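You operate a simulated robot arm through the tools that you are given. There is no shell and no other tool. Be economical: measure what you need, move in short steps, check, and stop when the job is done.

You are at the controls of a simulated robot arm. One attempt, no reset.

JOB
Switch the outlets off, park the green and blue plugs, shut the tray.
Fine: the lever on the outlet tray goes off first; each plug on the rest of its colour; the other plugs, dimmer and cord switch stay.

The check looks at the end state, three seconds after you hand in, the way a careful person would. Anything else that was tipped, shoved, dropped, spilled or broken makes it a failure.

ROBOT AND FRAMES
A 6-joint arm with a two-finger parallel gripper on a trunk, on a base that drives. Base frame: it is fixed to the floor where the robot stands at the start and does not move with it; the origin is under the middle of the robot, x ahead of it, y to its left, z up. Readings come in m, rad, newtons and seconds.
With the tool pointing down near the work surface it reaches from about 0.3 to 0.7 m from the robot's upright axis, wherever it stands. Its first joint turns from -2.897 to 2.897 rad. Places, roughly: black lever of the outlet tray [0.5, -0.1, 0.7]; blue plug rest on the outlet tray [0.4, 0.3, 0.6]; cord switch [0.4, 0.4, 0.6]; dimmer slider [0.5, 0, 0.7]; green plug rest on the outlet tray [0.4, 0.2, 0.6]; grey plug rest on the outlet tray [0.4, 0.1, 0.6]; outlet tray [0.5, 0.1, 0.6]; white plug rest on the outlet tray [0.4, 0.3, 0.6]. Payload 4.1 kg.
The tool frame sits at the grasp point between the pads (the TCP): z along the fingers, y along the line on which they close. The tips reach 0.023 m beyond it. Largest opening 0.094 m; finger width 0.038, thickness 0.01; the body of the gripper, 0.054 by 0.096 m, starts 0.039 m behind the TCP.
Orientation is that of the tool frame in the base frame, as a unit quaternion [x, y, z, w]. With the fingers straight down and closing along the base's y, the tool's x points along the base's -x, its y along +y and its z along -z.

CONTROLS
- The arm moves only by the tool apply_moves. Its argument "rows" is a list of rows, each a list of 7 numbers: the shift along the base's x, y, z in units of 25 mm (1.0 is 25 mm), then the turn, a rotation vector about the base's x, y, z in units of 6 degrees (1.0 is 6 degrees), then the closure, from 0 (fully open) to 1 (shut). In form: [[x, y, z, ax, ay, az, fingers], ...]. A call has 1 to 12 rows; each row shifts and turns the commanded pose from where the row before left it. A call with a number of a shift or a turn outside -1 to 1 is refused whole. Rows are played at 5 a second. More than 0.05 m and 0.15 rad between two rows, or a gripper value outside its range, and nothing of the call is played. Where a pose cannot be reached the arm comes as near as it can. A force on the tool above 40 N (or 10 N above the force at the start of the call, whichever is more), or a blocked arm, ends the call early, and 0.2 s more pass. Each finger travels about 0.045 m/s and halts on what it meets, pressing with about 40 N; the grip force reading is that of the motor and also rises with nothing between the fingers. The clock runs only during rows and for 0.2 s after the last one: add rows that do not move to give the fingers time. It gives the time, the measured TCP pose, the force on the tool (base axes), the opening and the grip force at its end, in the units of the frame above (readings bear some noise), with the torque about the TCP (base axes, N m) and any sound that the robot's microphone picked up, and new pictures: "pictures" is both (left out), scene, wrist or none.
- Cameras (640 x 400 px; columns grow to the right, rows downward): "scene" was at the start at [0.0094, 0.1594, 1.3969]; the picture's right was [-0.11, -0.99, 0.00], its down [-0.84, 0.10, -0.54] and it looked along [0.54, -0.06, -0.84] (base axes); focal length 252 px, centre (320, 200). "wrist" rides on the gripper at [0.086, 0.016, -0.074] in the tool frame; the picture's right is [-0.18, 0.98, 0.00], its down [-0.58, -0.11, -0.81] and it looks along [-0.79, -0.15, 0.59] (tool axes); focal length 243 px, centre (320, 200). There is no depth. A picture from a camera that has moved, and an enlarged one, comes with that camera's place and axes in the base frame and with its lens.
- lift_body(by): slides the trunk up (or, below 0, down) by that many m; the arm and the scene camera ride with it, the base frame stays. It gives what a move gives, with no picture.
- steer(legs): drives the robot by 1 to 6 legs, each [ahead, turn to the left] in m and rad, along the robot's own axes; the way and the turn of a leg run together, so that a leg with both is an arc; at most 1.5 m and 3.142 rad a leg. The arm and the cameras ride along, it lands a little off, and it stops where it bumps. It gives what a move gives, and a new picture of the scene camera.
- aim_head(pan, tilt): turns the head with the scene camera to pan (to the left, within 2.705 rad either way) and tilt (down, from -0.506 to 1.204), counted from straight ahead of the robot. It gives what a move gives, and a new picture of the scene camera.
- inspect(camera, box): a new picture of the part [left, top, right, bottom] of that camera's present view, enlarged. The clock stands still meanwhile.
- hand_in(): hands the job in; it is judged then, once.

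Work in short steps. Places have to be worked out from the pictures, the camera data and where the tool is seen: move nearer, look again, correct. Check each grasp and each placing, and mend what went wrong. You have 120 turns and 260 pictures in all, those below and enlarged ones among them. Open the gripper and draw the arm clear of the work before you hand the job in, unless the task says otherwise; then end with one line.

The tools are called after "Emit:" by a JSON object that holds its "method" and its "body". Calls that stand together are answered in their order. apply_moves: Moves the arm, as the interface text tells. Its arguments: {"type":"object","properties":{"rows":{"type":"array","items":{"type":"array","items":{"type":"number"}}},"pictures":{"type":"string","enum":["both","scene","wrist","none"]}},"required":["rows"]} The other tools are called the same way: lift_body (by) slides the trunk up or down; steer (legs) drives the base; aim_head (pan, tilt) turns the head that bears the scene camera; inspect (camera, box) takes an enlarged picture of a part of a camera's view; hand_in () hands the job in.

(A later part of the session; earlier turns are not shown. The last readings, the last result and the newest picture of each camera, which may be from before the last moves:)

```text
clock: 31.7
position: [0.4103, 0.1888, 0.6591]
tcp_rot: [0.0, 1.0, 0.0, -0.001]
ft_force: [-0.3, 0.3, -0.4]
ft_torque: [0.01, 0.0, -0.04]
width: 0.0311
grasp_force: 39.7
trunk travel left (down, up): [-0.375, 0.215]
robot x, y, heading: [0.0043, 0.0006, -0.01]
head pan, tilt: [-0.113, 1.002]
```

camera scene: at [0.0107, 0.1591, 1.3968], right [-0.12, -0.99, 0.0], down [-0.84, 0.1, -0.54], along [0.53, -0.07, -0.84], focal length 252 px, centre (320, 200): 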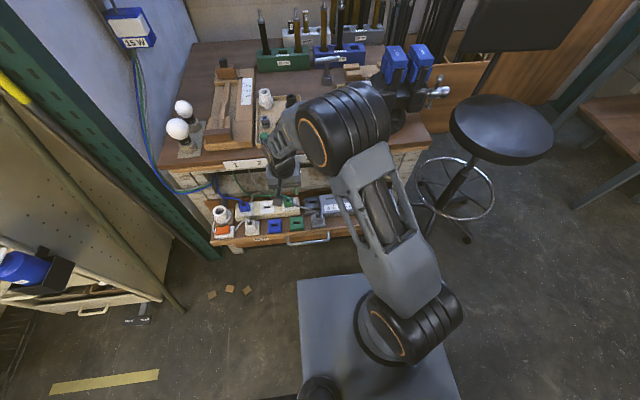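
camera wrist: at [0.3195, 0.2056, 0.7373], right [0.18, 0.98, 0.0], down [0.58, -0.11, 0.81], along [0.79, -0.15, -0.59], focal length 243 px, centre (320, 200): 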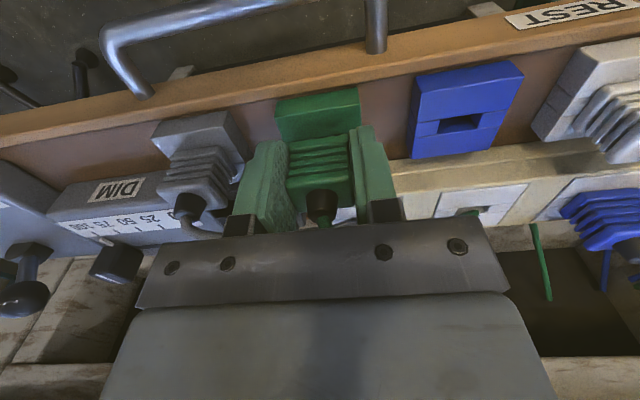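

Shifting +x relieved the load, and it sits lower: the blade seems to have found the slot. Press down again.

Emit:
{"method": "apply_moves", "body": {"rows": [[0, 0, -0.06, 0, 0, 0, 1], [0, 0, -0.06, 0, 0, 0, 1], [0, 0, 0, 0, 0, 0, 1]], "pictures": "none"}}

Emit:
{"method": "inspect", "body": {"camera": "wrist", "box": [220, 60, 420, 220]}}

```text
clock: 32.5
position: [0.4109, 0.1891, 0.6563]
tcp_rot: [0.0, 1.0, 0.001, 0.001]
ft_force: [1.2, 5.5, 0.7]
ft_torque: [-0.02, -0.73, -0.01]
width: 0.0306
grasp_force: 39.9
trunk travel left (down, up): [-0.375, 0.215]
robot x, y, heading: [-0.0013, -0.0017, -0.011]
head pan, tilt: [-0.113, 1.002]
```

```text
2.50 times, centred on (320, 140) of wrist
camera zoom: at [0.3224, 0.2061, 0.7314], right [0.18, 0.98, 0.0], down [0.58, -0.11, 0.81], along [0.79, -0.15, -0.59], focal length 606 px, centre (320, 350)
```

zoom: 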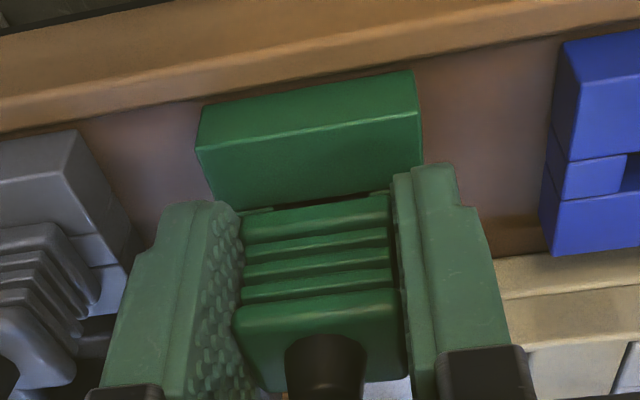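

It goes down with no force to 0.656. Continue until it bottoms.

Emit:
{"method": "apply_moves", "body": {"rows": [[0, 0, -0.06, 0, 0, 0, 1], [0, 0, -0.06, 0, 0, 0, 1], [0, 0, 0, 0, 0, 0, 1]], "pictures": "none"}}

Emit:
{"method": "inspect", "body": {"camera": "wrist", "box": [220, 60, 420, 220]}}

```text
clock: 33.3
position: [0.4104, 0.1894, 0.6535]
tcp_rot: [0.0, 1.0, 0.001, 0.001]
ft_force: [0.0, 5.3, 2.5]
ft_torque: [0.04, -0.74, 0.02]
width: 0.0312
grasp_force: 39.9
trunk travel left (down, up): [-0.375, 0.215]
robot x, y, heading: [0.004, -0.001, -0.01]
head pan, tilt: [-0.113, 1.002]
```

```text
2.50 times, centred on (320, 140) of wrist
camera zoom: at [0.3225, 0.2062, 0.7284], right [0.18, 0.98, 0.0], down [0.58, -0.11, 0.81], along [0.79, -0.15, -0.59], focal length 606 px, centre (320, 350)
```

zoom: 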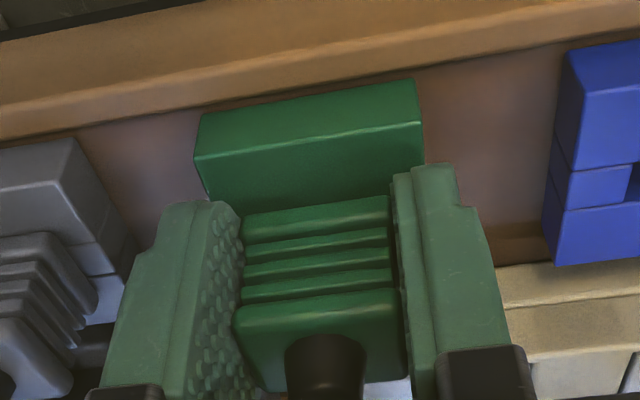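

Emit:
{"method": "apply_moves", "body": {"rows": [[0, 0, -0.06, 0, 0, 0, 1], [0, 0, -0.06, 0, 0, 0, 1], [0, 0, 0, 0, 0, 0, 1]], "pictures": "none"}}

Emit:
{"method": "inspect", "body": {"camera": "wrist", "box": [220, 60, 420, 220]}}

```text
clock: 34.1
position: [0.4098, 0.1891, 0.6504]
tcp_rot: [0.0, 1.0, 0.001, -0.001]
ft_force: [3.1, 7.2, 0.9]
ft_torque: [0.04, -0.37, 0.03]
width: 0.0309
grasp_force: 40.2
trunk travel left (down, up): [-0.375, 0.215]
robot x, y, heading: [0.004, -0.004, -0.002]
head pan, tilt: [-0.113, 1.002]
```

```text
2.50 times, centred on (320, 140) of wrist
camera zoom: at [0.3225, 0.2062, 0.7249], right [0.18, 0.98, 0.0], down [0.58, -0.11, 0.81], along [0.79, -0.15, -0.59], focal length 606 px, centre (320, 350)
```

zoom: 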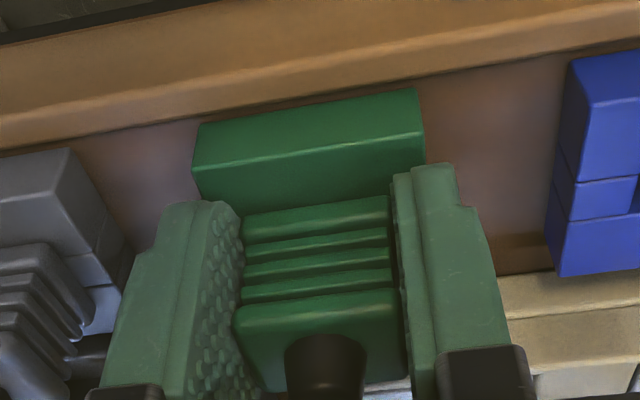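

Still sliding in freely; keep going to the stop.

Emit:
{"method": "apply_moves", "body": {"rows": [[0, 0, -0.06, 0, 0, 0, 1], [0, 0, -0.06, 0, 0, 0, 1], [0, 0, -0.06, 0, 0, 0, 1], [0, 0, -0.06, 0, 0, 0, 1], [0, 0, 0, 0, 0, 0, 1]], "pictures": "none"}}

Emit:
{"method": "inspect", "body": {"camera": "wrist", "box": [220, 60, 420, 220]}}

```text
clock: 35.0
position: [0.4107, 0.1884, 0.6496]
tcp_rot: [0.0, 1.0, 0.002, 0.003]
ft_force: [-6.6, -4.7, 27.4]
ft_torque: [-0.2, 0.32, -0.07]
width: 0.0312
grasp_force: 39.9
trunk travel left (down, up): [-0.375, 0.215]
robot x, y, heading: [0.0011, -0.0004, -0.008]
head pan, tilt: [-0.113, 1.002]
stopped in row 4: the force on the tool passed its limit at 43 N (the readings are from after the stop); the commanded pose is now the measured one
```

```text
2.50 times, centred on (320, 140) of wrist
camera zoom: at [0.3228, 0.206, 0.7236], right [0.18, 0.98, 0.0], down [0.58, -0.11, 0.81], along [0.79, -0.15, -0.59], focal length 606 px, centre (320, 350)
```

zoom: 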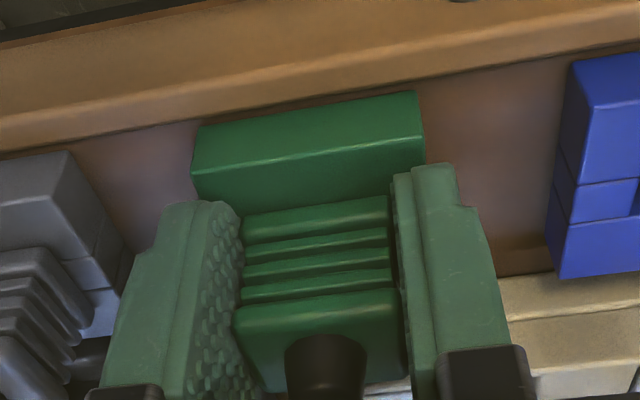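

Bottomed at z=0.6496 — properly seated. Release and rise.

Emit:
{"method": "apply_moves", "body": {"rows": [[0, 0, 0.02, 0, 0, 0, 0.5], [0, 0, 0, 0, 0, 0, 0.47], [0, 0, 0, 0, 0, 0, 0.47], [0, 0, 0.3, 0, 0, 0, 0.47], [0, 0, 1, 0, 0, 0, 0.47], [0, 0, 1, 0, 0, 0, 0.47], [0, 0, 1, 0, 0, 0, 0.47], [0, 0, 0.5, 0, 0, 0, 0.47], [0, 0, 0, 0, 0, 0, 0.47]], "pictures": "wrist"}}

Emit:
{"method": "inspect", "body": {"camera": "wrist", "box": [180, 0, 500, 160]}}

```text
clock: 37.0
position: [0.4109, 0.1888, 0.7429]
tcp_rot: [0.0, 1.0, 0.001, 0.001]
ft_force: [0.4, -0.8, -0.6]
ft_torque: [0.02, 0.01, 0.02]
width: 0.0498
grasp_force: 0.1
trunk travel left (down, up): [-0.375, 0.215]
robot x, y, heading: [0.0034, -0.0018, -0.001]
head pan, tilt: [-0.113, 1.002]
camera wrist: at [0.3234, 0.2052, 0.8174], right [0.18, 0.98, 0.0], down [0.58, -0.11, 0.81], along [0.79, -0.15, -0.59], focal length 243 px, centre (320, 200)
```

wrist: 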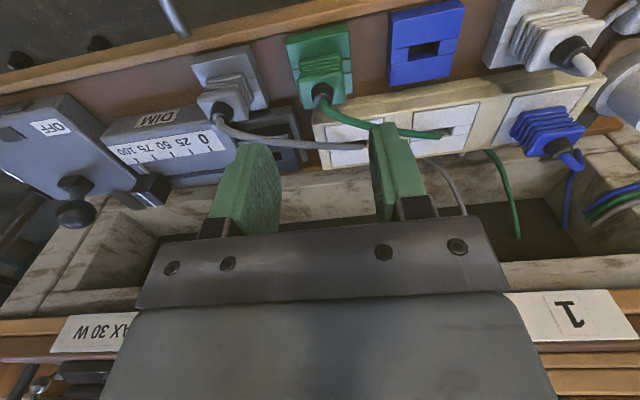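

```text
2.00 times, centred on (340, 80) of wrist
camera zoom: at [0.3234, 0.2052, 0.8174], right [0.18, 0.98, 0.0], down [0.58, -0.11, 0.81], along [0.79, -0.15, -0.59], focal length 485 px, centre (280, 440)
```

zoom: 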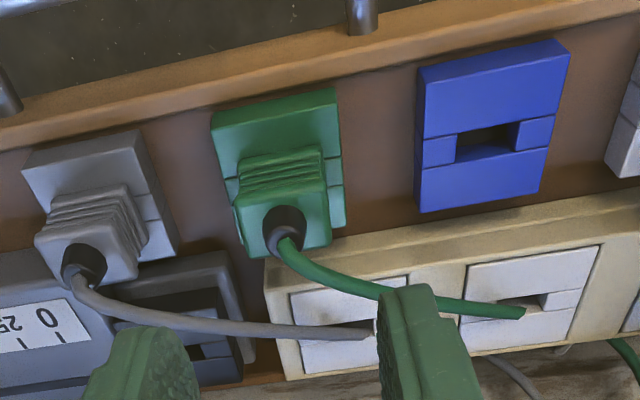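

Green is seated like the grey plug. Move to hover over the blue plug at about [0.473, 0.356].

Emit:
{"method": "apply_moves", "body": {"rows": [[0, 0.7, 0.2, 0, 0, 0, 0.47], [0, 1, 0, 0, 0, 0, 0.47], [0.5, 1, 0, 0, 0, 0, 0.47], [0.5, 1, 0, 0, 0, 0, 0.47], [0.5, 1, 0, 0, 0, 0, 0.47], [0.5, 1, 0, 0, 0, 0, 0.47], [0.5, 1, 0, 0, 0, 0, 0.47], [0, 0, 0, 0, 0, 0, 0.47]], "pictures": "wrist"}}

Emit:
{"method": "inspect", "body": {"camera": "wrist", "box": [220, 40, 460, 200]}}

```text
clock: 38.8
position: [0.4741, 0.3579, 0.7477]
tcp_rot: [0.001, 1.0, 0.001, 0.001]
ft_force: [-0.2, 0.0, 0.3]
ft_torque: [0.03, 0.0, 0.0]
width: 0.0499
grasp_force: 0.0
trunk travel left (down, up): [-0.375, 0.215]
robot x, y, heading: [0.0032, -0.0027, -0.003]
head pan, tilt: [-0.113, 1.002]
camera wrist: at [0.3862, 0.3747, 0.8213], right [0.18, 0.98, 0.0], down [0.58, -0.11, 0.81], along [0.79, -0.15, -0.59], focal length 243 px, centre (320, 200)
```

wrist: 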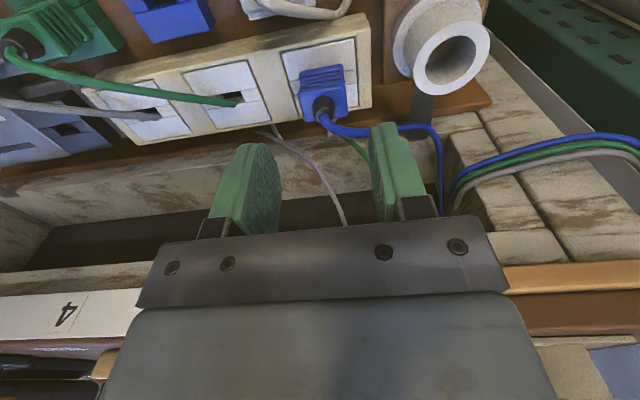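

```text
2.50 times, centred on (340, 120) of wrist
camera zoom: at [0.3862, 0.3747, 0.8213], right [0.18, 0.98, 0.0], down [0.58, -0.11, 0.81], along [0.79, -0.15, -0.59], focal length 606 px, centre (270, 400)
```

zoom: 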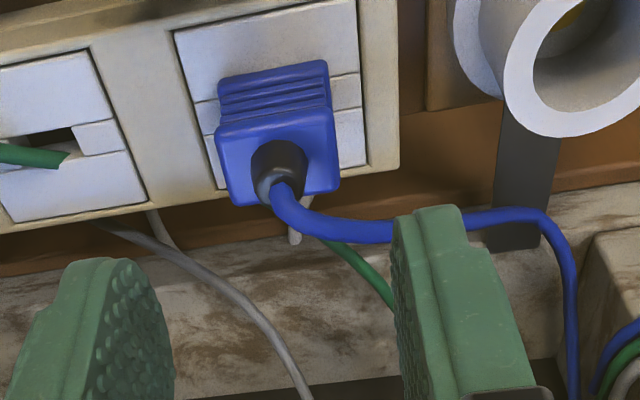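

Geometry matches the green hover within about 3 mm; adjust x by +2.5 mm and descend.

Emit:
{"method": "apply_moves", "body": {"rows": [[0.1, 0, -0.6, 0, 0, 0, 0.47], [0, 0, -0.6, 0, 0, 0, 0.47], [0, 0, -0.5, 0, 0, 0, 0.47], [0, 0, -0.4, 0, 0, 0, 0.47], [0, 0, -0.4, 0, 0, 0, 0.47], [0, 0, -0.4, 0, 0, 0, 0.47], [0, 0, -0.3, 0, 0, 0, 0.47], [0, 0, 0, 0, 0, 0, 0.47]], "pictures": "none"}}

Emit:
{"method": "inspect", "body": {"camera": "wrist", "box": [200, 60, 440, 220]}}

```text
clock: 40.6
position: [0.4752, 0.3583, 0.6681]
tcp_rot: [0.0, 1.0, 0.002, 0.001]
ft_force: [-0.1, 0.9, 0.5]
ft_torque: [0.03, -0.05, 0.0]
width: 0.0499
grasp_force: 0.0
trunk travel left (down, up): [-0.375, 0.215]
robot x, y, heading: [0.0032, 0.002, -0.008]
head pan, tilt: [-0.113, 1.002]
```

```text
2.50 times, centred on (320, 140) of wrist
camera zoom: at [0.3879, 0.374, 0.7423], right [0.18, 0.98, 0.0], down [0.58, -0.11, 0.81], along [0.79, -0.15, -0.59], focal length 606 px, centre (320, 350)
```

zoom: 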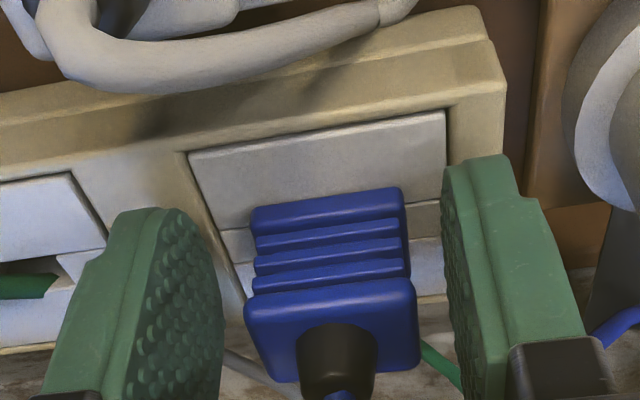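

Well centred, matching the green grasp. Close, then pull up.

Emit:
{"method": "apply_moves", "body": {"rows": [[0, 0, 0, 0, 0, 0, 0.7], [0, 0, 0, 0, 0, 0, 1], [0, 0, 0, 0, 0, 0, 1], [0, 0, 0, 0, 0, 0, 1]], "pictures": "none"}}

Emit:
{"method": "apply_moves", "body": {"rows": [[0, 0, 0.1, 0, 0, 0, 1], [0, 0, 0.1, 0, 0, 0, 1], [0, 0, 0.1, 0, 0, 0, 1], [0, 0, 0.1, 0, 0, 0, 1], [0, 0, 0.2, 0, 0, 0, 1], [0, 0, 0.3, 0, 0, 0, 1], [0, 0, 0.4, 0, 0, 0, 1], [0, 0, 0.5, 0, 0, 0, 1], [0, 0, 0, 0, 0, 0, 1]], "pictures": "none"}}

Emit:
{"method": "inspect", "body": {"camera": "wrist", "box": [240, 40, 480, 200]}}

```text
clock: 41.6
position: [0.4756, 0.3598, 0.669]
tcp_rot: [-0.001, 1.0, 0.001, 0.002]
ft_force: [-0.4, 21.0, -2.1]
ft_torque: [0.17, 0.03, 0.16]
width: 0.031
grasp_force: 40.2
trunk travel left (down, up): [-0.375, 0.215]
robot x, y, heading: [-0.0039, 0.0023, -0.01]
head pan, tilt: [-0.113, 1.002]
```

```text
clock: 43.6
position: [0.4774, 0.3576, 0.714]
tcp_rot: [0.0, 1.0, 0.001, 0.001]
ft_force: [0.5, -0.5, -0.5]
ft_torque: [0.01, -0.01, 0.02]
width: 0.031
grasp_force: 39.5
trunk travel left (down, up): [-0.375, 0.215]
robot x, y, heading: [-0.0019, -0.002, -0.017]
head pan, tilt: [-0.113, 1.002]
```

```text
2.50 times, centred on (360, 120) of wrist
camera zoom: at [0.3889, 0.374, 0.788], right [0.18, 0.98, 0.0], down [0.58, -0.11, 0.81], along [0.79, -0.15, -0.59], focal length 606 px, centre (220, 400)
```

zoom: 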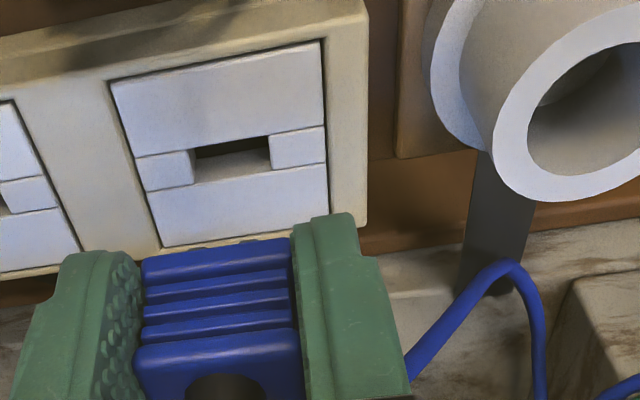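

Unplugged. Move over the sockets to y≈0.2645, then out to above the blue rest at z≈0.704.

Emit:
{"method": "apply_moves", "body": {"rows": [[0, -0.8, 0, 0, 0, 0, 1], [0, -0.8, 0, 0, 0, 0, 1], [0, -0.8, 0, 0, 0, 0, 1], [0, -0.8, 0, 0, 0, 0, 1], [-0.6, -0.56, 0, 0, 0, 0, 1], [-0.7, 0, 0, 0, 0, 0, 1], [-0.7, 0, 0, 0, 0, 0, 1], [-0.66, 0, -0.41, 0, 0, 0, 1], [0, 0, 0, 0, 0, 0, 1], [0, 0, 0, 0, 0, 0, 1]], "pictures": "none"}}

Emit:
{"method": "inspect", "body": {"camera": "wrist", "box": [240, 40, 480, 200]}}

```text
clock: 45.8
position: [0.4093, 0.2652, 0.7041]
tcp_rot: [0.0, 1.0, 0.002, 0.001]
ft_force: [-0.8, 1.0, -0.1]
ft_torque: [-0.01, 0.01, -0.02]
width: 0.031
grasp_force: 39.9
trunk travel left (down, up): [-0.375, 0.215]
robot x, y, heading: [-0.0002, 0.0021, -0.006]
head pan, tilt: [-0.113, 1.002]
```

```text
2.50 times, centred on (360, 120) of wrist
camera zoom: at [0.3207, 0.2811, 0.7784], right [0.18, 0.98, 0.0], down [0.58, -0.11, 0.81], along [0.79, -0.15, -0.59], focal length 606 px, centre (220, 400)
```

zoom: 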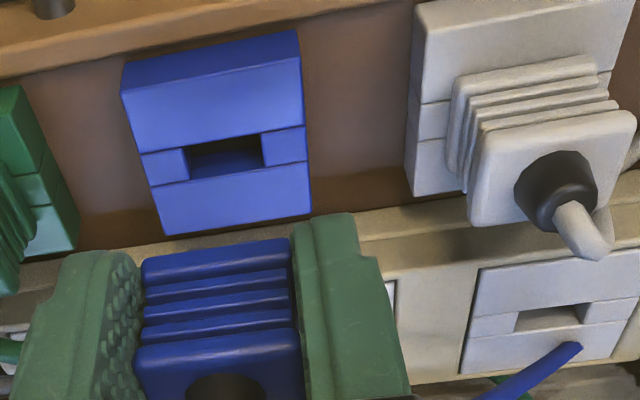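

Aligned within about 1 mm (x +1.2 mm). Descend towards the seat.

Emit:
{"method": "apply_moves", "body": {"rows": [[0.05, 0, -0.3, 0, 0, 0, 1], [0, 0, -0.3, 0, 0, 0, 1], [0, 0, -0.2, 0, 0, 0, 1], [0, 0, -0.2, 0, 0, 0, 1], [0, 0, -0.1, 0, 0, 0, 1], [0, 0, -0.1, 0, 0, 0, 1], [0, 0, -0.1, 0, 0, 0, 1], [0, 0, -0.1, 0, 0, 0, 1], [0, 0, -0.1, 0, 0, 0, 1], [0, 0, -0.1, 0, 0, 0, 1], [0, 0, -0.1, 0, 0, 0, 1]], "pictures": "wrist"}}

```text
clock: 48.2
position: [0.4097, 0.2644, 0.6609]
tcp_rot: [0.0, 1.0, 0.002, 0.001]
ft_force: [0.0, -0.7, 0.4]
ft_torque: [0.02, -0.02, -0.01]
width: 0.0311
grasp_force: 39.5
trunk travel left (down, up): [-0.375, 0.215]
robot x, y, heading: [0.0024, -0.0025, -0.009]
head pan, tilt: [-0.113, 1.002]
camera wrist: at [0.3227, 0.2806, 0.7349], right [0.18, 0.98, 0.0], down [0.58, -0.11, 0.81], along [0.79, -0.15, -0.59], focal length 243 px, centre (320, 200)
```

wrist: 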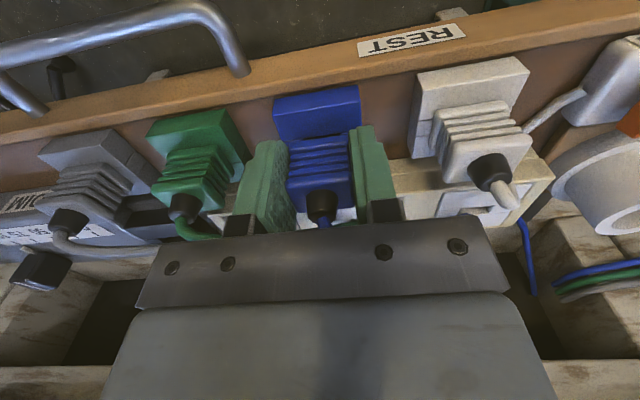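

No resistance at 0.661, where green first caught. Keep pressing to the stop near 0.650.

Emit:
{"method": "apply_moves", "body": {"rows": [[0, 0, -0.08, 0, 0, 0, 1], [0, 0, -0.08, 0, 0, 0, 1], [0, 0, -0.08, 0, 0, 0, 1], [0, 0, -0.06, 0, 0, 0, 1], [0, 0, -0.06, 0, 0, 0, 1], [0, 0, -0.06, 0, 0, 0, 1], [0, 0, -0.06, 0, 0, 0, 1], [0, 0, -0.06, 0, 0, 0, 1], [0, 0, -0.06, 0, 0, 0, 1]], "pictures": "none"}}

Emit:
{"method": "inspect", "body": {"camera": "wrist", "box": [220, 60, 420, 220]}}

```text
clock: 50.2
position: [0.4112, 0.2638, 0.6493]
tcp_rot: [0.0, 1.0, 0.003, 0.003]
ft_force: [-6.0, -4.2, 21.9]
ft_torque: [-0.72, 0.32, 0.05]
width: 0.0312
grasp_force: 40.7
trunk travel left (down, up): [-0.375, 0.215]
robot x, y, heading: [0.0013, -0.0008, -0.008]
head pan, tilt: [-0.113, 1.002]
stopped in row 9: the force on the tool passed its limit at 43 N (the readings are from after the stop); the commanded pose is now the measured one
```

```text
2.50 times, centred on (320, 140) of wrist
camera zoom: at [0.3231, 0.2807, 0.7234], right [0.18, 0.98, 0.01], down [0.58, -0.11, 0.81], along [0.8, -0.14, -0.59], focal length 606 px, centre (320, 350)
```

zoom: 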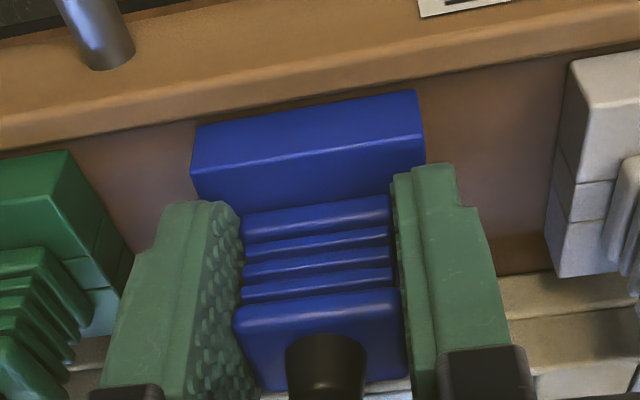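

Bottomed at 0.6493 — seated. Release, rise, and back off for an overview.

Emit:
{"method": "apply_moves", "body": {"rows": [[0, 0, 0.02, 0, 0, 0, 0.5], [0, 0, 0, 0, 0, 0, 0.47], [0, 0, 0, 0, 0, 0, 0.47], [0, 0, 0.3, 0, 0, 0, 0.47], [0, 0, 1, 0, 0, 0, 0.47], [0, 0, 1, 0, 0, 0, 0.47], [0, 0, 1, 0, 0, 0, 0.47], [-0.5, 0, 1, 0, 0, 0, 0.47], [-1, 0, 1, 0, 0, 0, 1], [-1, 0, 1, 0, 0, 0, 1], [-1, 0, 0, 0, 0, 0, 1], [0, 0, 0, 0, 0, 0, 1]]}}

Emit:
{"method": "inspect", "body": {"camera": "wrist", "box": [100, 0, 540, 240]}}

Emit:
{"method": "inspect", "body": {"camera": "scene", "box": [190, 160, 430, 290]}}

```text
clock: 52.8
position: [0.3254, 0.266, 0.8071]
tcp_rot: [-0.001, 1.0, 0.002, 0.004]
ft_force: [-0.3, 0.4, -1.1]
ft_torque: [-0.01, -0.03, -0.02]
width: 0.0
grasp_force: 40.2
trunk travel left (down, up): [-0.375, 0.215]
robot x, y, heading: [0.0018, 0.0011, -0.011]
head pan, tilt: [-0.113, 1.002]
camera scene: at [0.0105, 0.1595, 1.3968], right [-0.12, -0.99, 0.0], down [-0.84, 0.1, -0.54], along [0.53, -0.07, -0.84], focal length 252 px, centre (320, 200)
camera wrist: at [0.2369, 0.2819, 0.8809], right [0.18, 0.98, 0.01], down [0.58, -0.11, 0.81], along [0.8, -0.14, -0.59], focal length 243 px, centre (320, 200)
```

scene: 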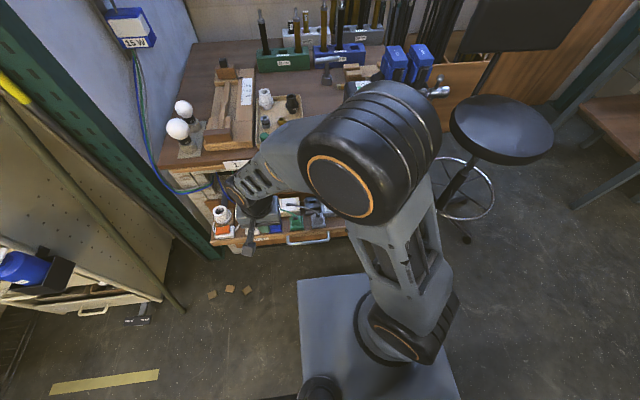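
wrist: 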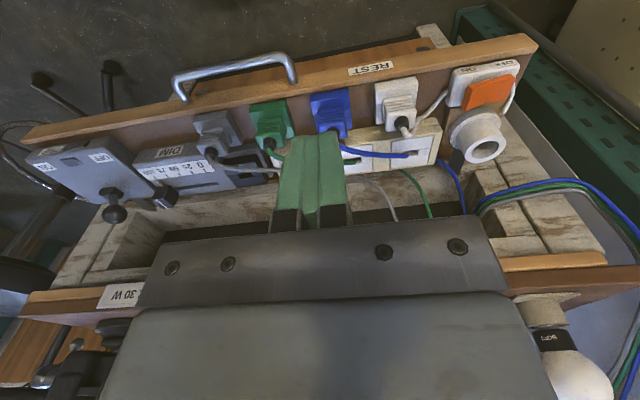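

```text
1.45 times, centred on (320, 120) of wrist
camera zoom: at [0.2369, 0.2819, 0.8809], right [0.18, 0.98, 0.01], down [0.58, -0.11, 0.81], along [0.8, -0.14, -0.59], focal length 353 px, centre (320, 316)
```

zoom: 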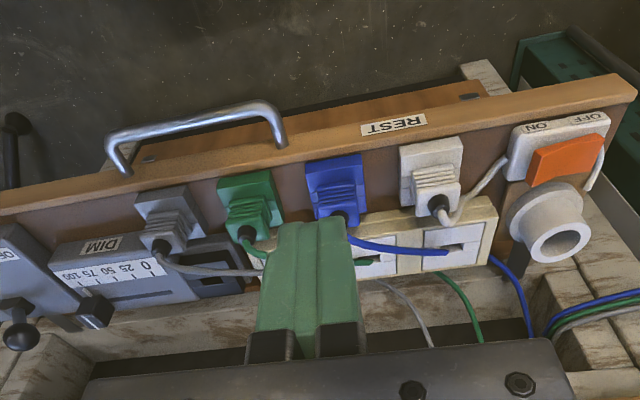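

```text
2.67 times, centred on (310, 225) of scene
camera zoom: at [0.0105, 0.1595, 1.3968], right [-0.12, -0.99, 0.0], down [-0.84, 0.1, -0.54], along [0.53, -0.07, -0.84], focal length 672 px, centre (347, 133)
```

zoom: 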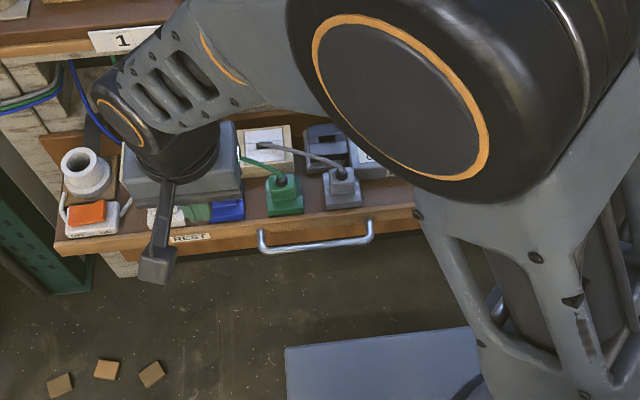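

Plugs are parked like their neighbours and nothing else moved. Now the tray front: I look closely at the handle and front board.

Emit:
{"method": "inspect", "body": {"camera": "scene", "box": [225, 210, 355, 265]}}

Emit:
{"method": "inspect", "body": {"camera": "wrist", "box": [140, 30, 460, 130]}}

```text
4.92 times, centred on (290, 238) of scene
camera zoom: at [0.0105, 0.1595, 1.3968], right [-0.12, -0.99, 0.0], down [-0.84, 0.1, -0.54], along [0.53, -0.07, -0.84], focal length 1240 px, centre (468, 15)
```

zoom: 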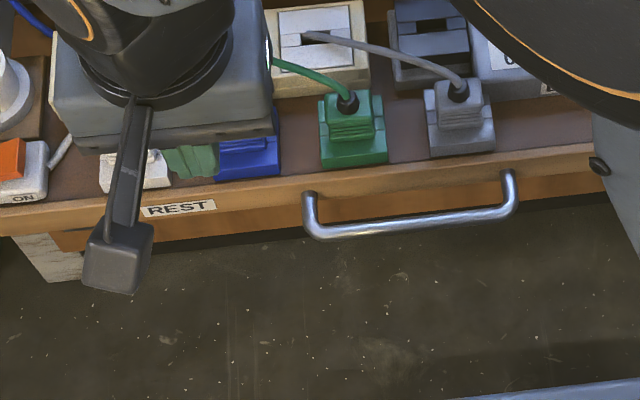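

```text
2.00 times, centred on (300, 80) of wrist
camera zoom: at [0.2369, 0.2819, 0.8809], right [0.18, 0.98, 0.01], down [0.58, -0.11, 0.81], along [0.8, -0.14, -0.59], focal length 485 px, centre (360, 440)
```

zoom: 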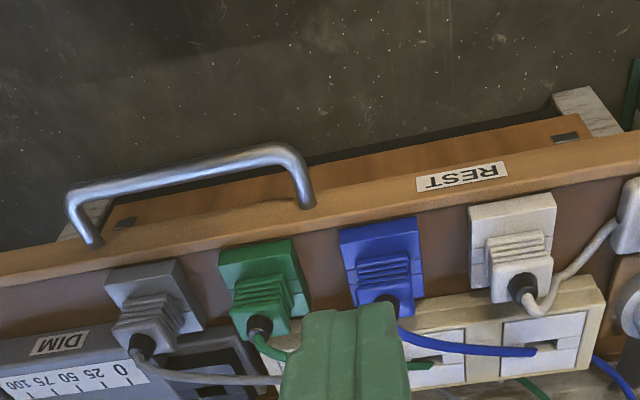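

Handle bar triangulates to x≈0.357, z≈0.583, y≈0.08–0.22 (centre 0.152), board face at x≈0.385. I'll push on the bar centre with closed fingers, tool leaned back about 15° so the hand clears the bench edge. First go in front of the handle.

Emit:
{"method": "apply_moves", "body": {"rows": [[-0.6, -0.5, 0, 0, -0.5, 0, 1], [-0.2, -1, 0, 0, -0.5, 0, 1], [0, -1, 0, 0, -0.5, 0, 1], [0, -1, -0.5, 0, -0.5, 0, 1], [0, -1, -1, 0, -0.5, 0, 1], [0, 0, -1, 0, 0, 0, 1], [0, 0, -1, 0, 0, 0, 1], [0, 0, -1, 0, 0, 0, 1], [0, 0, -1, 0, 0, 0, 1], [0, 0, 0, 0, 0, 0, 1]]}}

Emit:
{"method": "inspect", "body": {"camera": "scene", "box": [225, 180, 385, 280]}}

```text
clock: 54.3
position: [0.3088, 0.1608, 0.7357]
tcp_rot: [-0.01, 0.991, 0.011, 0.133]
ft_force: [3.2, -18.4, 59.9]
ft_torque: [1.29, 7.9, 2.43]
width: 0.0002
grasp_force: 40.1
out of reach, approached as far as the arm can: row 5
trunk travel left (down, up): [-0.375, 0.215]
robot x, y, heading: [0.0002, 0.0012, -0.006]
head pan, tilt: [-0.113, 1.002]
stopped in row 7: the force on the tool passed its limit at 274 N (the readings are from after the stop); the commanded pose is now the measured one
camera scene: at [0.0101, 0.1591, 1.3969], right [-0.12, -0.99, 0.0], down [-0.84, 0.1, -0.54], along [0.53, -0.07, -0.84], focal length 252 px, centre (320, 200)
camera wrist: at [0.204, 0.1733, 0.7849], right [0.15, 0.99, 0.07], down [0.35, -0.12, 0.93], along [0.92, -0.12, -0.36], focal length 243 px, centre (320, 200)
```

scene: 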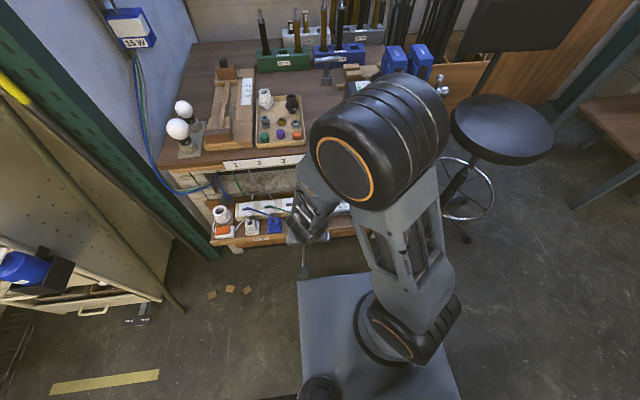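
wrist: 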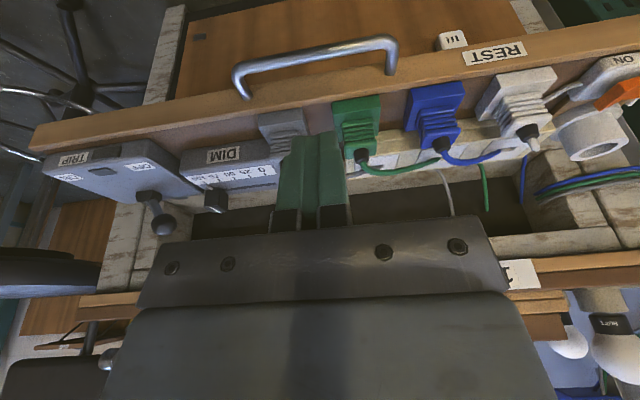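

```text
4.00 times, centred on (305, 230) of scene
camera zoom: at [0.0101, 0.1591, 1.3969], right [-0.12, -0.99, 0.0], down [-0.84, 0.1, -0.54], along [0.53, -0.07, -0.84], focal length 1008 px, centre (380, 80)
```

zoom: 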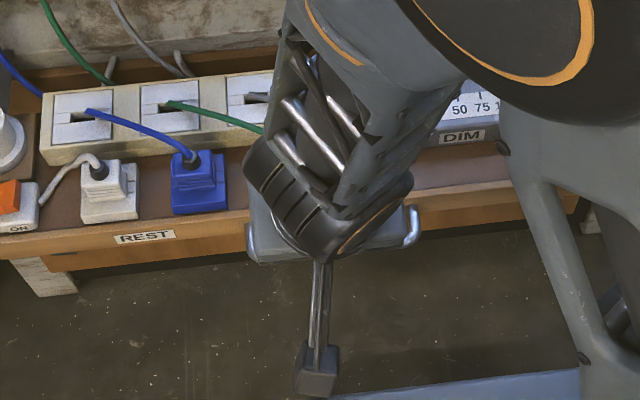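

The arm folded too tightly there (out of reach/self-contact; the tray is untouched). I lift a little, then back the robot up 0.15 m to gain room.

Emit:
{"method": "apply_moves", "body": {"rows": [[0, 0, 0.3, 0, 0, 0, 1], [0.3, 0, 0.5, 0, 0, 0, 1], [0.3, 0, 1, 0, 0, 0, 1], [0, 0, 0.5, 0, 0, 0, 1], [0, 0, 0, 0, 0, 0, 1]], "pictures": "none"}}

Emit:
{"method": "steer", "body": {"legs": [[-0.16, 0]]}}

```text
clock: 55.5
position: [0.3241, 0.1607, 0.7919]
tcp_rot: [-0.01, 0.991, 0.01, 0.133]
ft_force: [-0.4, 0.1, -0.5]
ft_torque: [-0.03, 0.01, 0.0]
width: 0.0002
grasp_force: 40.1
trunk travel left (down, up): [-0.375, 0.215]
robot x, y, heading: [-0.0029, 0.0028, -0.009]
head pan, tilt: [-0.113, 1.002]
```

```text
clock: 57.0
position: [0.1645, 0.1602, 0.7909]
tcp_rot: [-0.006, 0.991, 0.009, 0.133]
ft_force: [0.0, -0.1, 0.1]
ft_torque: [-0.02, -0.02, 0.0]
width: 0.0001
grasp_force: 40.0
trunk travel left (down, up): [-0.375, 0.215]
robot x, y, heading: [-0.161, 0.0003, -0.015]
head pan, tilt: [-0.113, 1.002]
camera scene: at [-0.1489, 0.1611, 1.3969], right [-0.13, -0.99, 0.0], down [-0.84, 0.11, -0.54], along [0.53, -0.07, -0.84], focal length 252 px, centre (320, 200)
```

scene: 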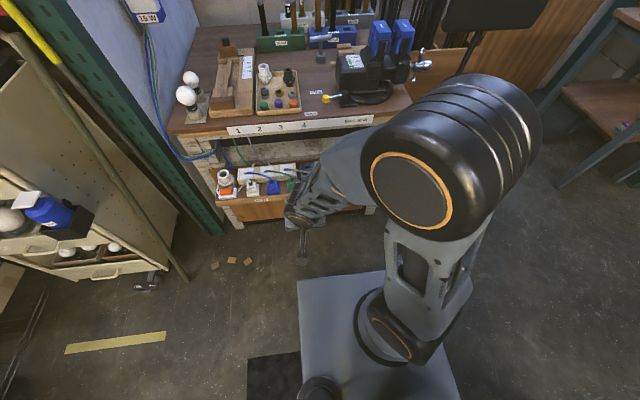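

Now extend forward to x≈0.305 and go down to z≈0.60 in front of the handle bar.

Emit:
{"method": "apply_moves", "body": {"rows": [[1, 0, 0, 0, 0, 0, 1], [1, -0.3, 0, 0, 0, 0, 1], [1, 0, -0.5, 0, 0, 0, 1], [1, 0, -1, 0, 0, 0, 1], [1, 0, -1, 0, 0, 0, 1], [0.6, 0, -1, 0, 0, 0, 1], [0, 0, -1, 0, 0, 0, 1], [0, 0, -1, 0, 0, 0, 1], [0, 0, -1, 0, 0, 0, 1], [0, 0, -1, 0, 0, 0, 1], [0, 0, 0, 0, 0, 0, 1]]}}

Emit:
{"method": "inspect", "body": {"camera": "scene", "box": [200, 140, 400, 250]}}

```text
clock: 59.4
position: [0.3057, 0.1521, 0.6042]
tcp_rot: [-0.006, 0.991, 0.009, 0.133]
ft_force: [-0.7, -0.3, -0.4]
ft_torque: [0.01, -0.04, -0.01]
width: 0.0002
grasp_force: 39.8
trunk travel left (down, up): [-0.375, 0.215]
robot x, y, heading: [-0.1599, -0.0011, -0.012]
head pan, tilt: [-0.113, 1.002]
camera scene: at [-0.1489, 0.1612, 1.3968], right [-0.13, -0.99, 0.0], down [-0.84, 0.11, -0.54], along [0.53, -0.07, -0.84], focal length 252 px, centre (320, 200)
camera wrist: at [0.2012, 0.1657, 0.6527], right [0.16, 0.98, 0.07], down [0.35, -0.12, 0.93], along [0.92, -0.13, -0.36], focal length 243 px, centre (320, 200)
```

scene: 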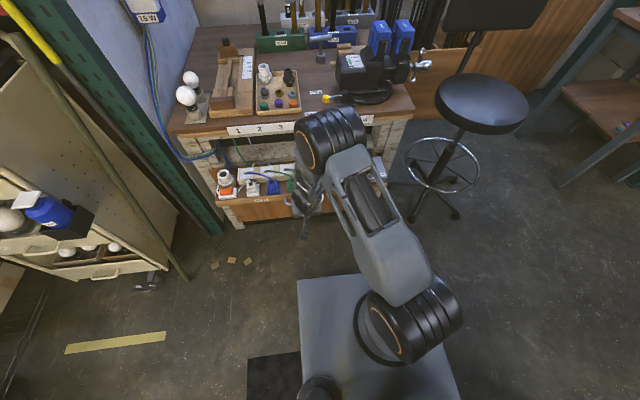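
wrist: 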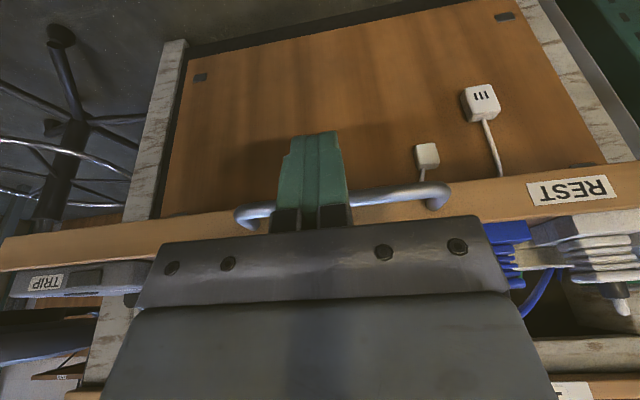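

```text
3.20 times, centred on (300, 195) of scene
camera zoom: at [-0.1489, 0.1612, 1.3968], right [-0.13, -0.99, 0.0], down [-0.84, 0.11, -0.54], along [0.53, -0.07, -0.84], focal length 806 px, centre (384, 216)
```

zoom: 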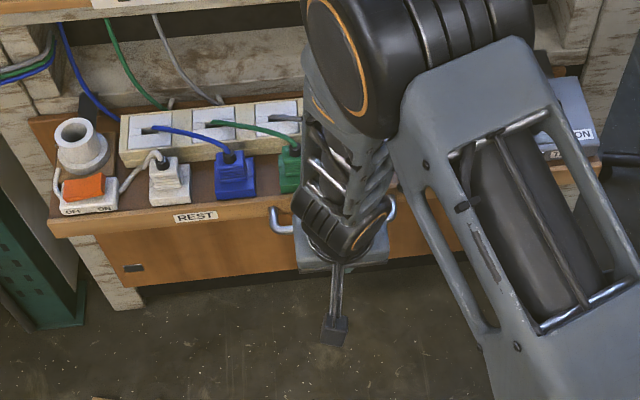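

The bar sits at z≈0.59 right ahead of the fingers. Lower 12 mm and push gently in +x.

Emit:
{"method": "apply_moves", "body": {"rows": [[0, 0, -0.5, 0, 0, 0, 1], [0.3, 0, 0, 0, 0, 0, 1], [0.2, 0, 0, 0, 0, 0, 1], [0.1, 0, 0, 0, 0, 0, 1], [0.1, 0, 0, 0, 0, 0, 1], [0.1, 0, 0, 0, 0, 0, 1], [0.1, 0, 0, 0, 0, 0, 1], [0.1, 0, 0, 0, 0, 0, 1], [0.1, 0, 0, 0, 0, 0, 1], [0.1, 0, 0, 0, 0, 0, 1], [0.1, 0, 0, 0, 0, 0, 1], [0.1, 0, 0, 0, 0, 0, 1]], "pictures": "wrist"}}

```text
clock: 62.0
position: [0.3394, 0.1547, 0.5916]
tcp_rot: [-0.007, 0.991, 0.01, 0.133]
ft_force: [-2.7, -0.5, -2.0]
ft_torque: [0.0, 0.04, -0.01]
width: 0.0002
grasp_force: 40.4
trunk travel left (down, up): [-0.375, 0.215]
robot x, y, heading: [-0.1603, 0.0008, -0.012]
head pan, tilt: [-0.113, 1.002]
camera wrist: at [0.2342, 0.1678, 0.6406], right [0.16, 0.98, 0.07], down [0.35, -0.12, 0.93], along [0.92, -0.13, -0.36], focal length 243 px, centre (320, 200)
```

wrist: 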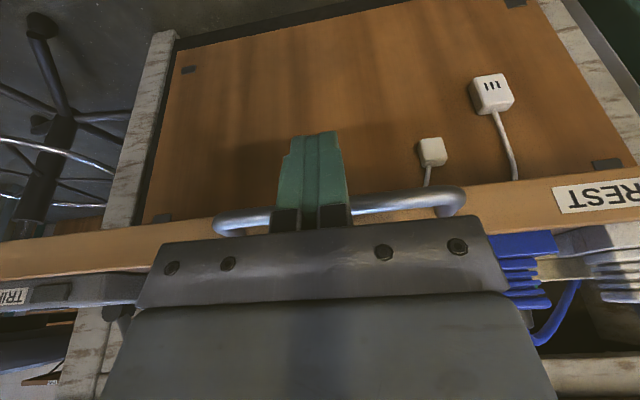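

Contact at about 3 N. Keep pushing.

Emit:
{"method": "apply_moves", "body": {"rows": [[0.15, 0, 0, 0, 0, 0, 1], [0.2, 0, 0, 0, 0, 0, 1], [0.2, 0, 0, 0, 0, 0, 1], [0.2, 0, 0, 0, 0, 0, 1], [0.2, 0, 0, 0, 0, 0, 1], [0.2, 0, 0, 0, 0, 0, 1], [0.2, 0, 0, 0, 0, 0, 1], [0.2, 0, 0, 0, 0, 0, 1], [0.2, 0, 0, 0, 0, 0, 1], [0.2, 0, 0, 0, 0, 0, 1]]}}

```text
clock: 64.2
position: [0.3876, 0.1518, 0.5912]
tcp_rot: [-0.006, 0.991, 0.01, 0.133]
ft_force: [-1.2, -1.8, -1.0]
ft_torque: [-0.03, 0.04, -0.02]
width: 0.0
grasp_force: 39.9
trunk travel left (down, up): [-0.375, 0.215]
robot x, y, heading: [-0.1591, 0.0006, -0.014]
head pan, tilt: [-0.113, 1.002]
camera scene: at [-0.149, 0.161, 1.3968], right [-0.13, -0.99, 0.0], down [-0.84, 0.11, -0.54], along [0.53, -0.07, -0.84], focal length 252 px, centre (320, 200)
camera wrist: at [0.2836, 0.1676, 0.6403], right [0.16, 0.98, 0.07], down [0.35, -0.12, 0.93], along [0.92, -0.13, -0.36], focal length 243 px, centre (320, 200)
```

scene: 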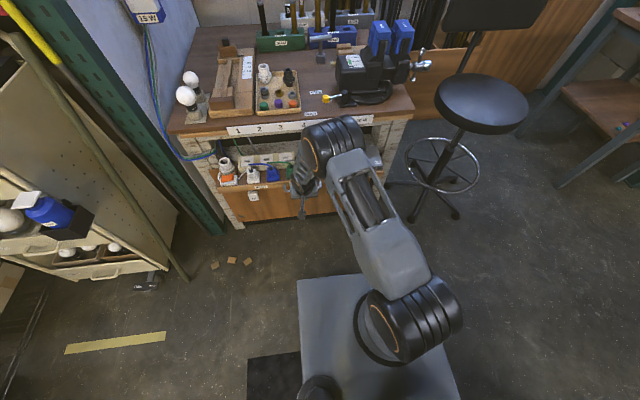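
wrist: 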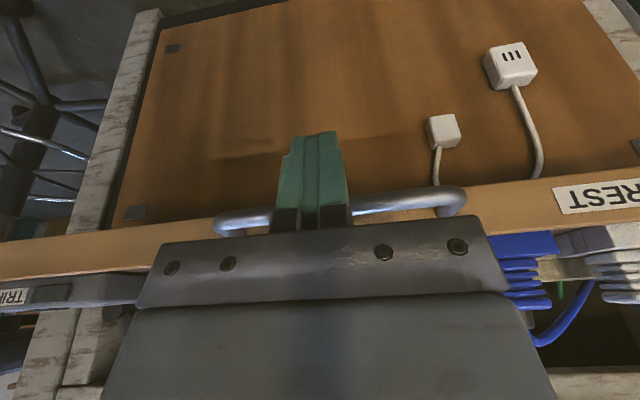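

The tray is sliding smoothly. Continue.

Emit:
{"method": "apply_moves", "body": {"rows": [[0.2, 0, 0, 0, 0, 0, 1], [0.2, 0, 0, 0, 0, 0, 1], [0.2, 0, 0, 0, 0, 0, 1], [0.2, 0, 0, 0, 0, 0, 1], [0.2, 0, 0, 0, 0, 0, 1], [0.2, 0, 0, 0, 0, 0, 1], [0.2, 0, 0, 0, 0, 0, 1], [0.2, 0, 0, 0, 0, 0, 1], [0.2, 0, 0, 0, 0, 0, 1], [0.2, 0, 0, 0, 0, 0, 1], [0.2, 0, 0, 0, 0, 0, 1], [0.2, 0, 0, 0, 0, 0, 1]]}}

Emit:
{"method": "inspect", "body": {"camera": "scene", "box": [190, 100, 410, 230]}}

```text
clock: 66.8
position: [0.4467, 0.1543, 0.5921]
tcp_rot: [-0.006, 0.991, 0.009, 0.133]
ft_force: [-1.7, 0.2, -1.8]
ft_torque: [0.02, 0.05, -0.04]
width: 0.0
grasp_force: 39.9
trunk travel left (down, up): [-0.375, 0.215]
robot x, y, heading: [-0.1595, 0.0005, -0.01]
head pan, tilt: [-0.113, 1.002]
camera scene: at [-0.1491, 0.1611, 1.3968], right [-0.13, -0.99, 0.0], down [-0.84, 0.11, -0.54], along [0.53, -0.07, -0.84], focal length 252 px, centre (320, 200)
camera wrist: at [0.3434, 0.168, 0.6416], right [0.16, 0.98, 0.07], down [0.35, -0.12, 0.93], along [0.92, -0.13, -0.36], focal length 243 px, centre (320, 200)
```

scene: 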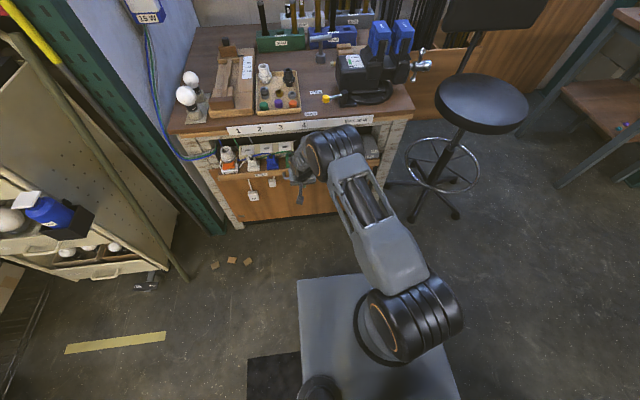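
wrist: 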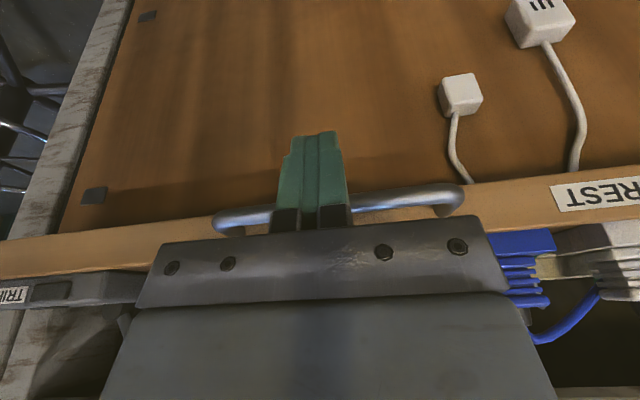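

```text
2.91 times, centred on (300, 165) of scene
camera zoom: at [-0.1491, 0.1611, 1.3968], right [-0.13, -0.99, 0.0], down [-0.84, 0.11, -0.54], along [0.53, -0.07, -0.84], focal length 733 px, centre (378, 302)
```

zoom: 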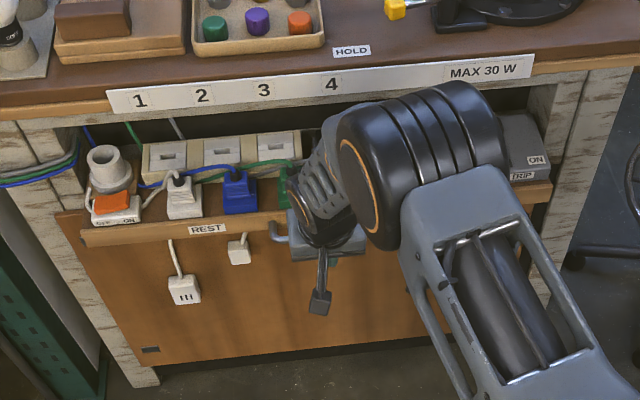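

Still about 2 N resistance, everything rides along. Continue in small steps.

Emit:
{"method": "apply_moves", "body": {"rows": [[0.2, 0, 0, 0, 0, 0, 1], [0.2, 0, 0, 0, 0, 0, 1], [0.2, 0, 0, 0, 0, 0, 1], [0.2, 0, 0, 0, 0, 0, 1], [0.2, 0, 0, 0, 0, 0, 1], [0.2, 0, 0, 0, 0, 0, 1], [0.2, 0, 0, 0, 0, 0, 1], [0.2, 0, 0, 0, 0, 0, 1]]}}

Emit:
{"method": "inspect", "body": {"camera": "scene", "box": [190, 100, 410, 230]}}

```text
clock: 68.5
position: [0.4889, 0.1532, 0.593]
tcp_rot: [-0.006, 0.991, 0.01, 0.134]
ft_force: [-0.2, -0.4, 1.1]
ft_torque: [0.0, -0.01, -0.02]
width: 0.0
grasp_force: 39.9
trunk travel left (down, up): [-0.375, 0.215]
robot x, y, heading: [-0.1576, 0.0035, -0.016]
head pan, tilt: [-0.113, 1.002]
camera scene: at [-0.1489, 0.1612, 1.3969], right [-0.13, -0.99, 0.0], down [-0.84, 0.11, -0.54], along [0.53, -0.07, -0.84], focal length 252 px, centre (320, 200)
camera wrist: at [0.3843, 0.167, 0.6412], right [0.16, 0.98, 0.07], down [0.35, -0.12, 0.93], along [0.92, -0.13, -0.36], focal length 243 px, centre (320, 200)
```

scene: 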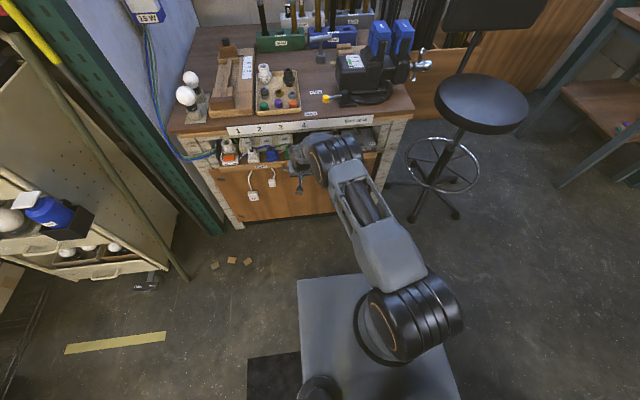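
wrist: 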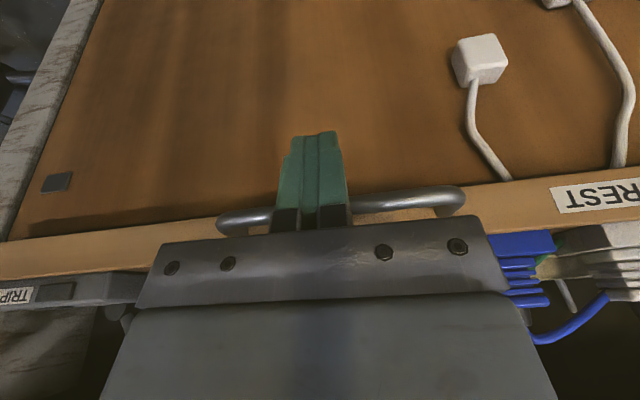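

```text
2.91 times, centred on (300, 165) of scene
camera zoom: at [-0.1489, 0.1612, 1.3969], right [-0.13, -0.99, 0.0], down [-0.84, 0.11, -0.54], along [0.53, -0.07, -0.84], focal length 733 px, centre (378, 302)
```

zoom: 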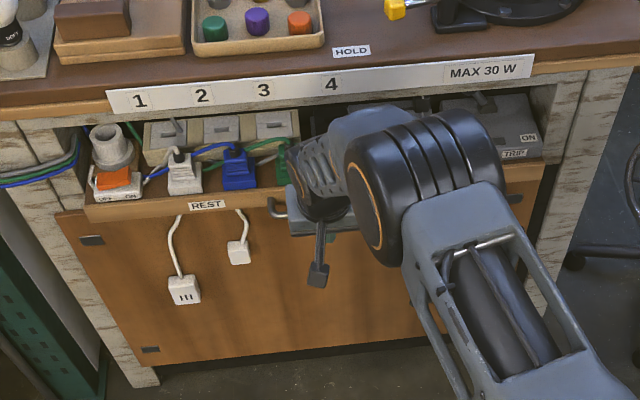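

Emit:
{"method": "apply_moves", "body": {"rows": [[0.15, 0, 0, 0, 0, 0, 1], [0.15, 0, 0, 0, 0, 0, 1], [0.15, 0, 0, 0, 0, 0, 1], [0.15, 0, 0, 0, 0, 0, 1], [0.15, 0, 0, 0, 0, 0, 1], [0.15, 0, 0, 0, 0, 0, 1], [0.15, 0, 0, 0, 0, 0, 1], [0.15, 0, 0, 0, 0, 0, 1]]}}

Emit:
{"method": "inspect", "body": {"camera": "scene", "box": [190, 100, 410, 230]}}

```text
clock: 69.3
position: [0.4921, 0.1535, 0.5879]
tcp_rot: [-0.007, 0.992, 0.008, 0.124]
ft_force: [-3.9, 0.7, -2.6]
ft_torque: [0.01, 0.07, -0.06]
width: 0.0
grasp_force: 39.7
trunk travel left (down, up): [-0.375, 0.215]
robot x, y, heading: [-0.1621, 0.0012, -0.017]
head pan, tilt: [-0.113, 1.002]
stopped in row 3: the force on the tool passed its limit at 45 N (the readings are from after the stop); the commanded pose is now the measured one
camera scene: at [-0.1495, 0.1613, 1.3966], right [-0.13, -0.99, 0.0], down [-0.84, 0.11, -0.54], along [0.53, -0.07, -0.84], focal length 252 px, centre (320, 200)
camera wrist: at [0.3885, 0.1676, 0.6387], right [0.16, 0.98, 0.06], down [0.37, -0.11, 0.92], along [0.92, -0.13, -0.38], focal length 243 px, centre (320, 200)
```

scene: 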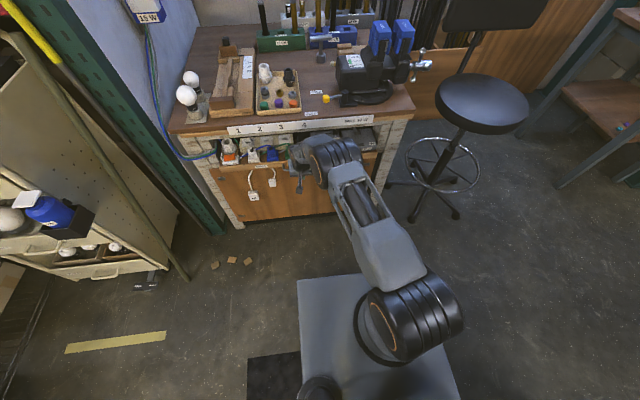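
wrist: 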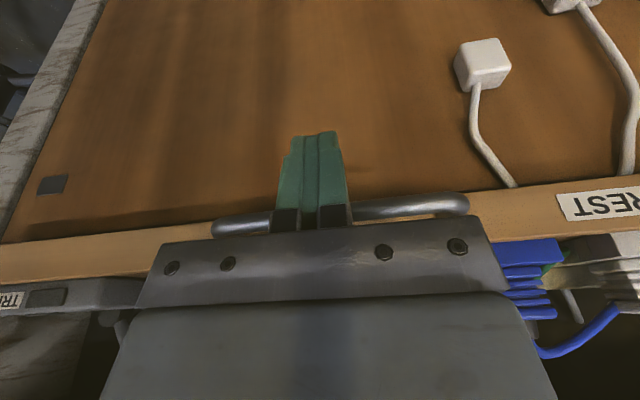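

```text
2.91 times, centred on (300, 165) of scene
camera zoom: at [-0.1495, 0.1613, 1.3966], right [-0.13, -0.99, 0.0], down [-0.84, 0.11, -0.54], along [0.53, -0.07, -0.84], focal length 733 px, centre (378, 302)
```

zoom: 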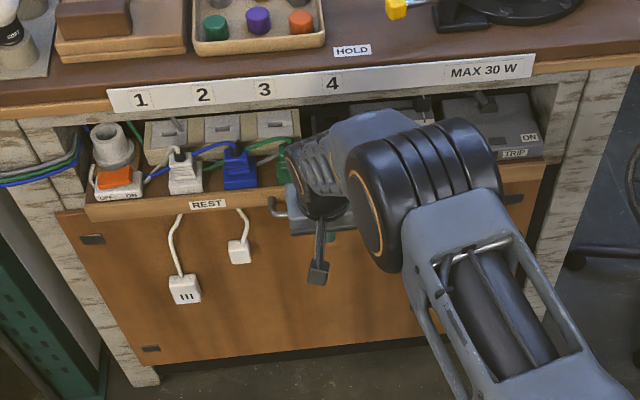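

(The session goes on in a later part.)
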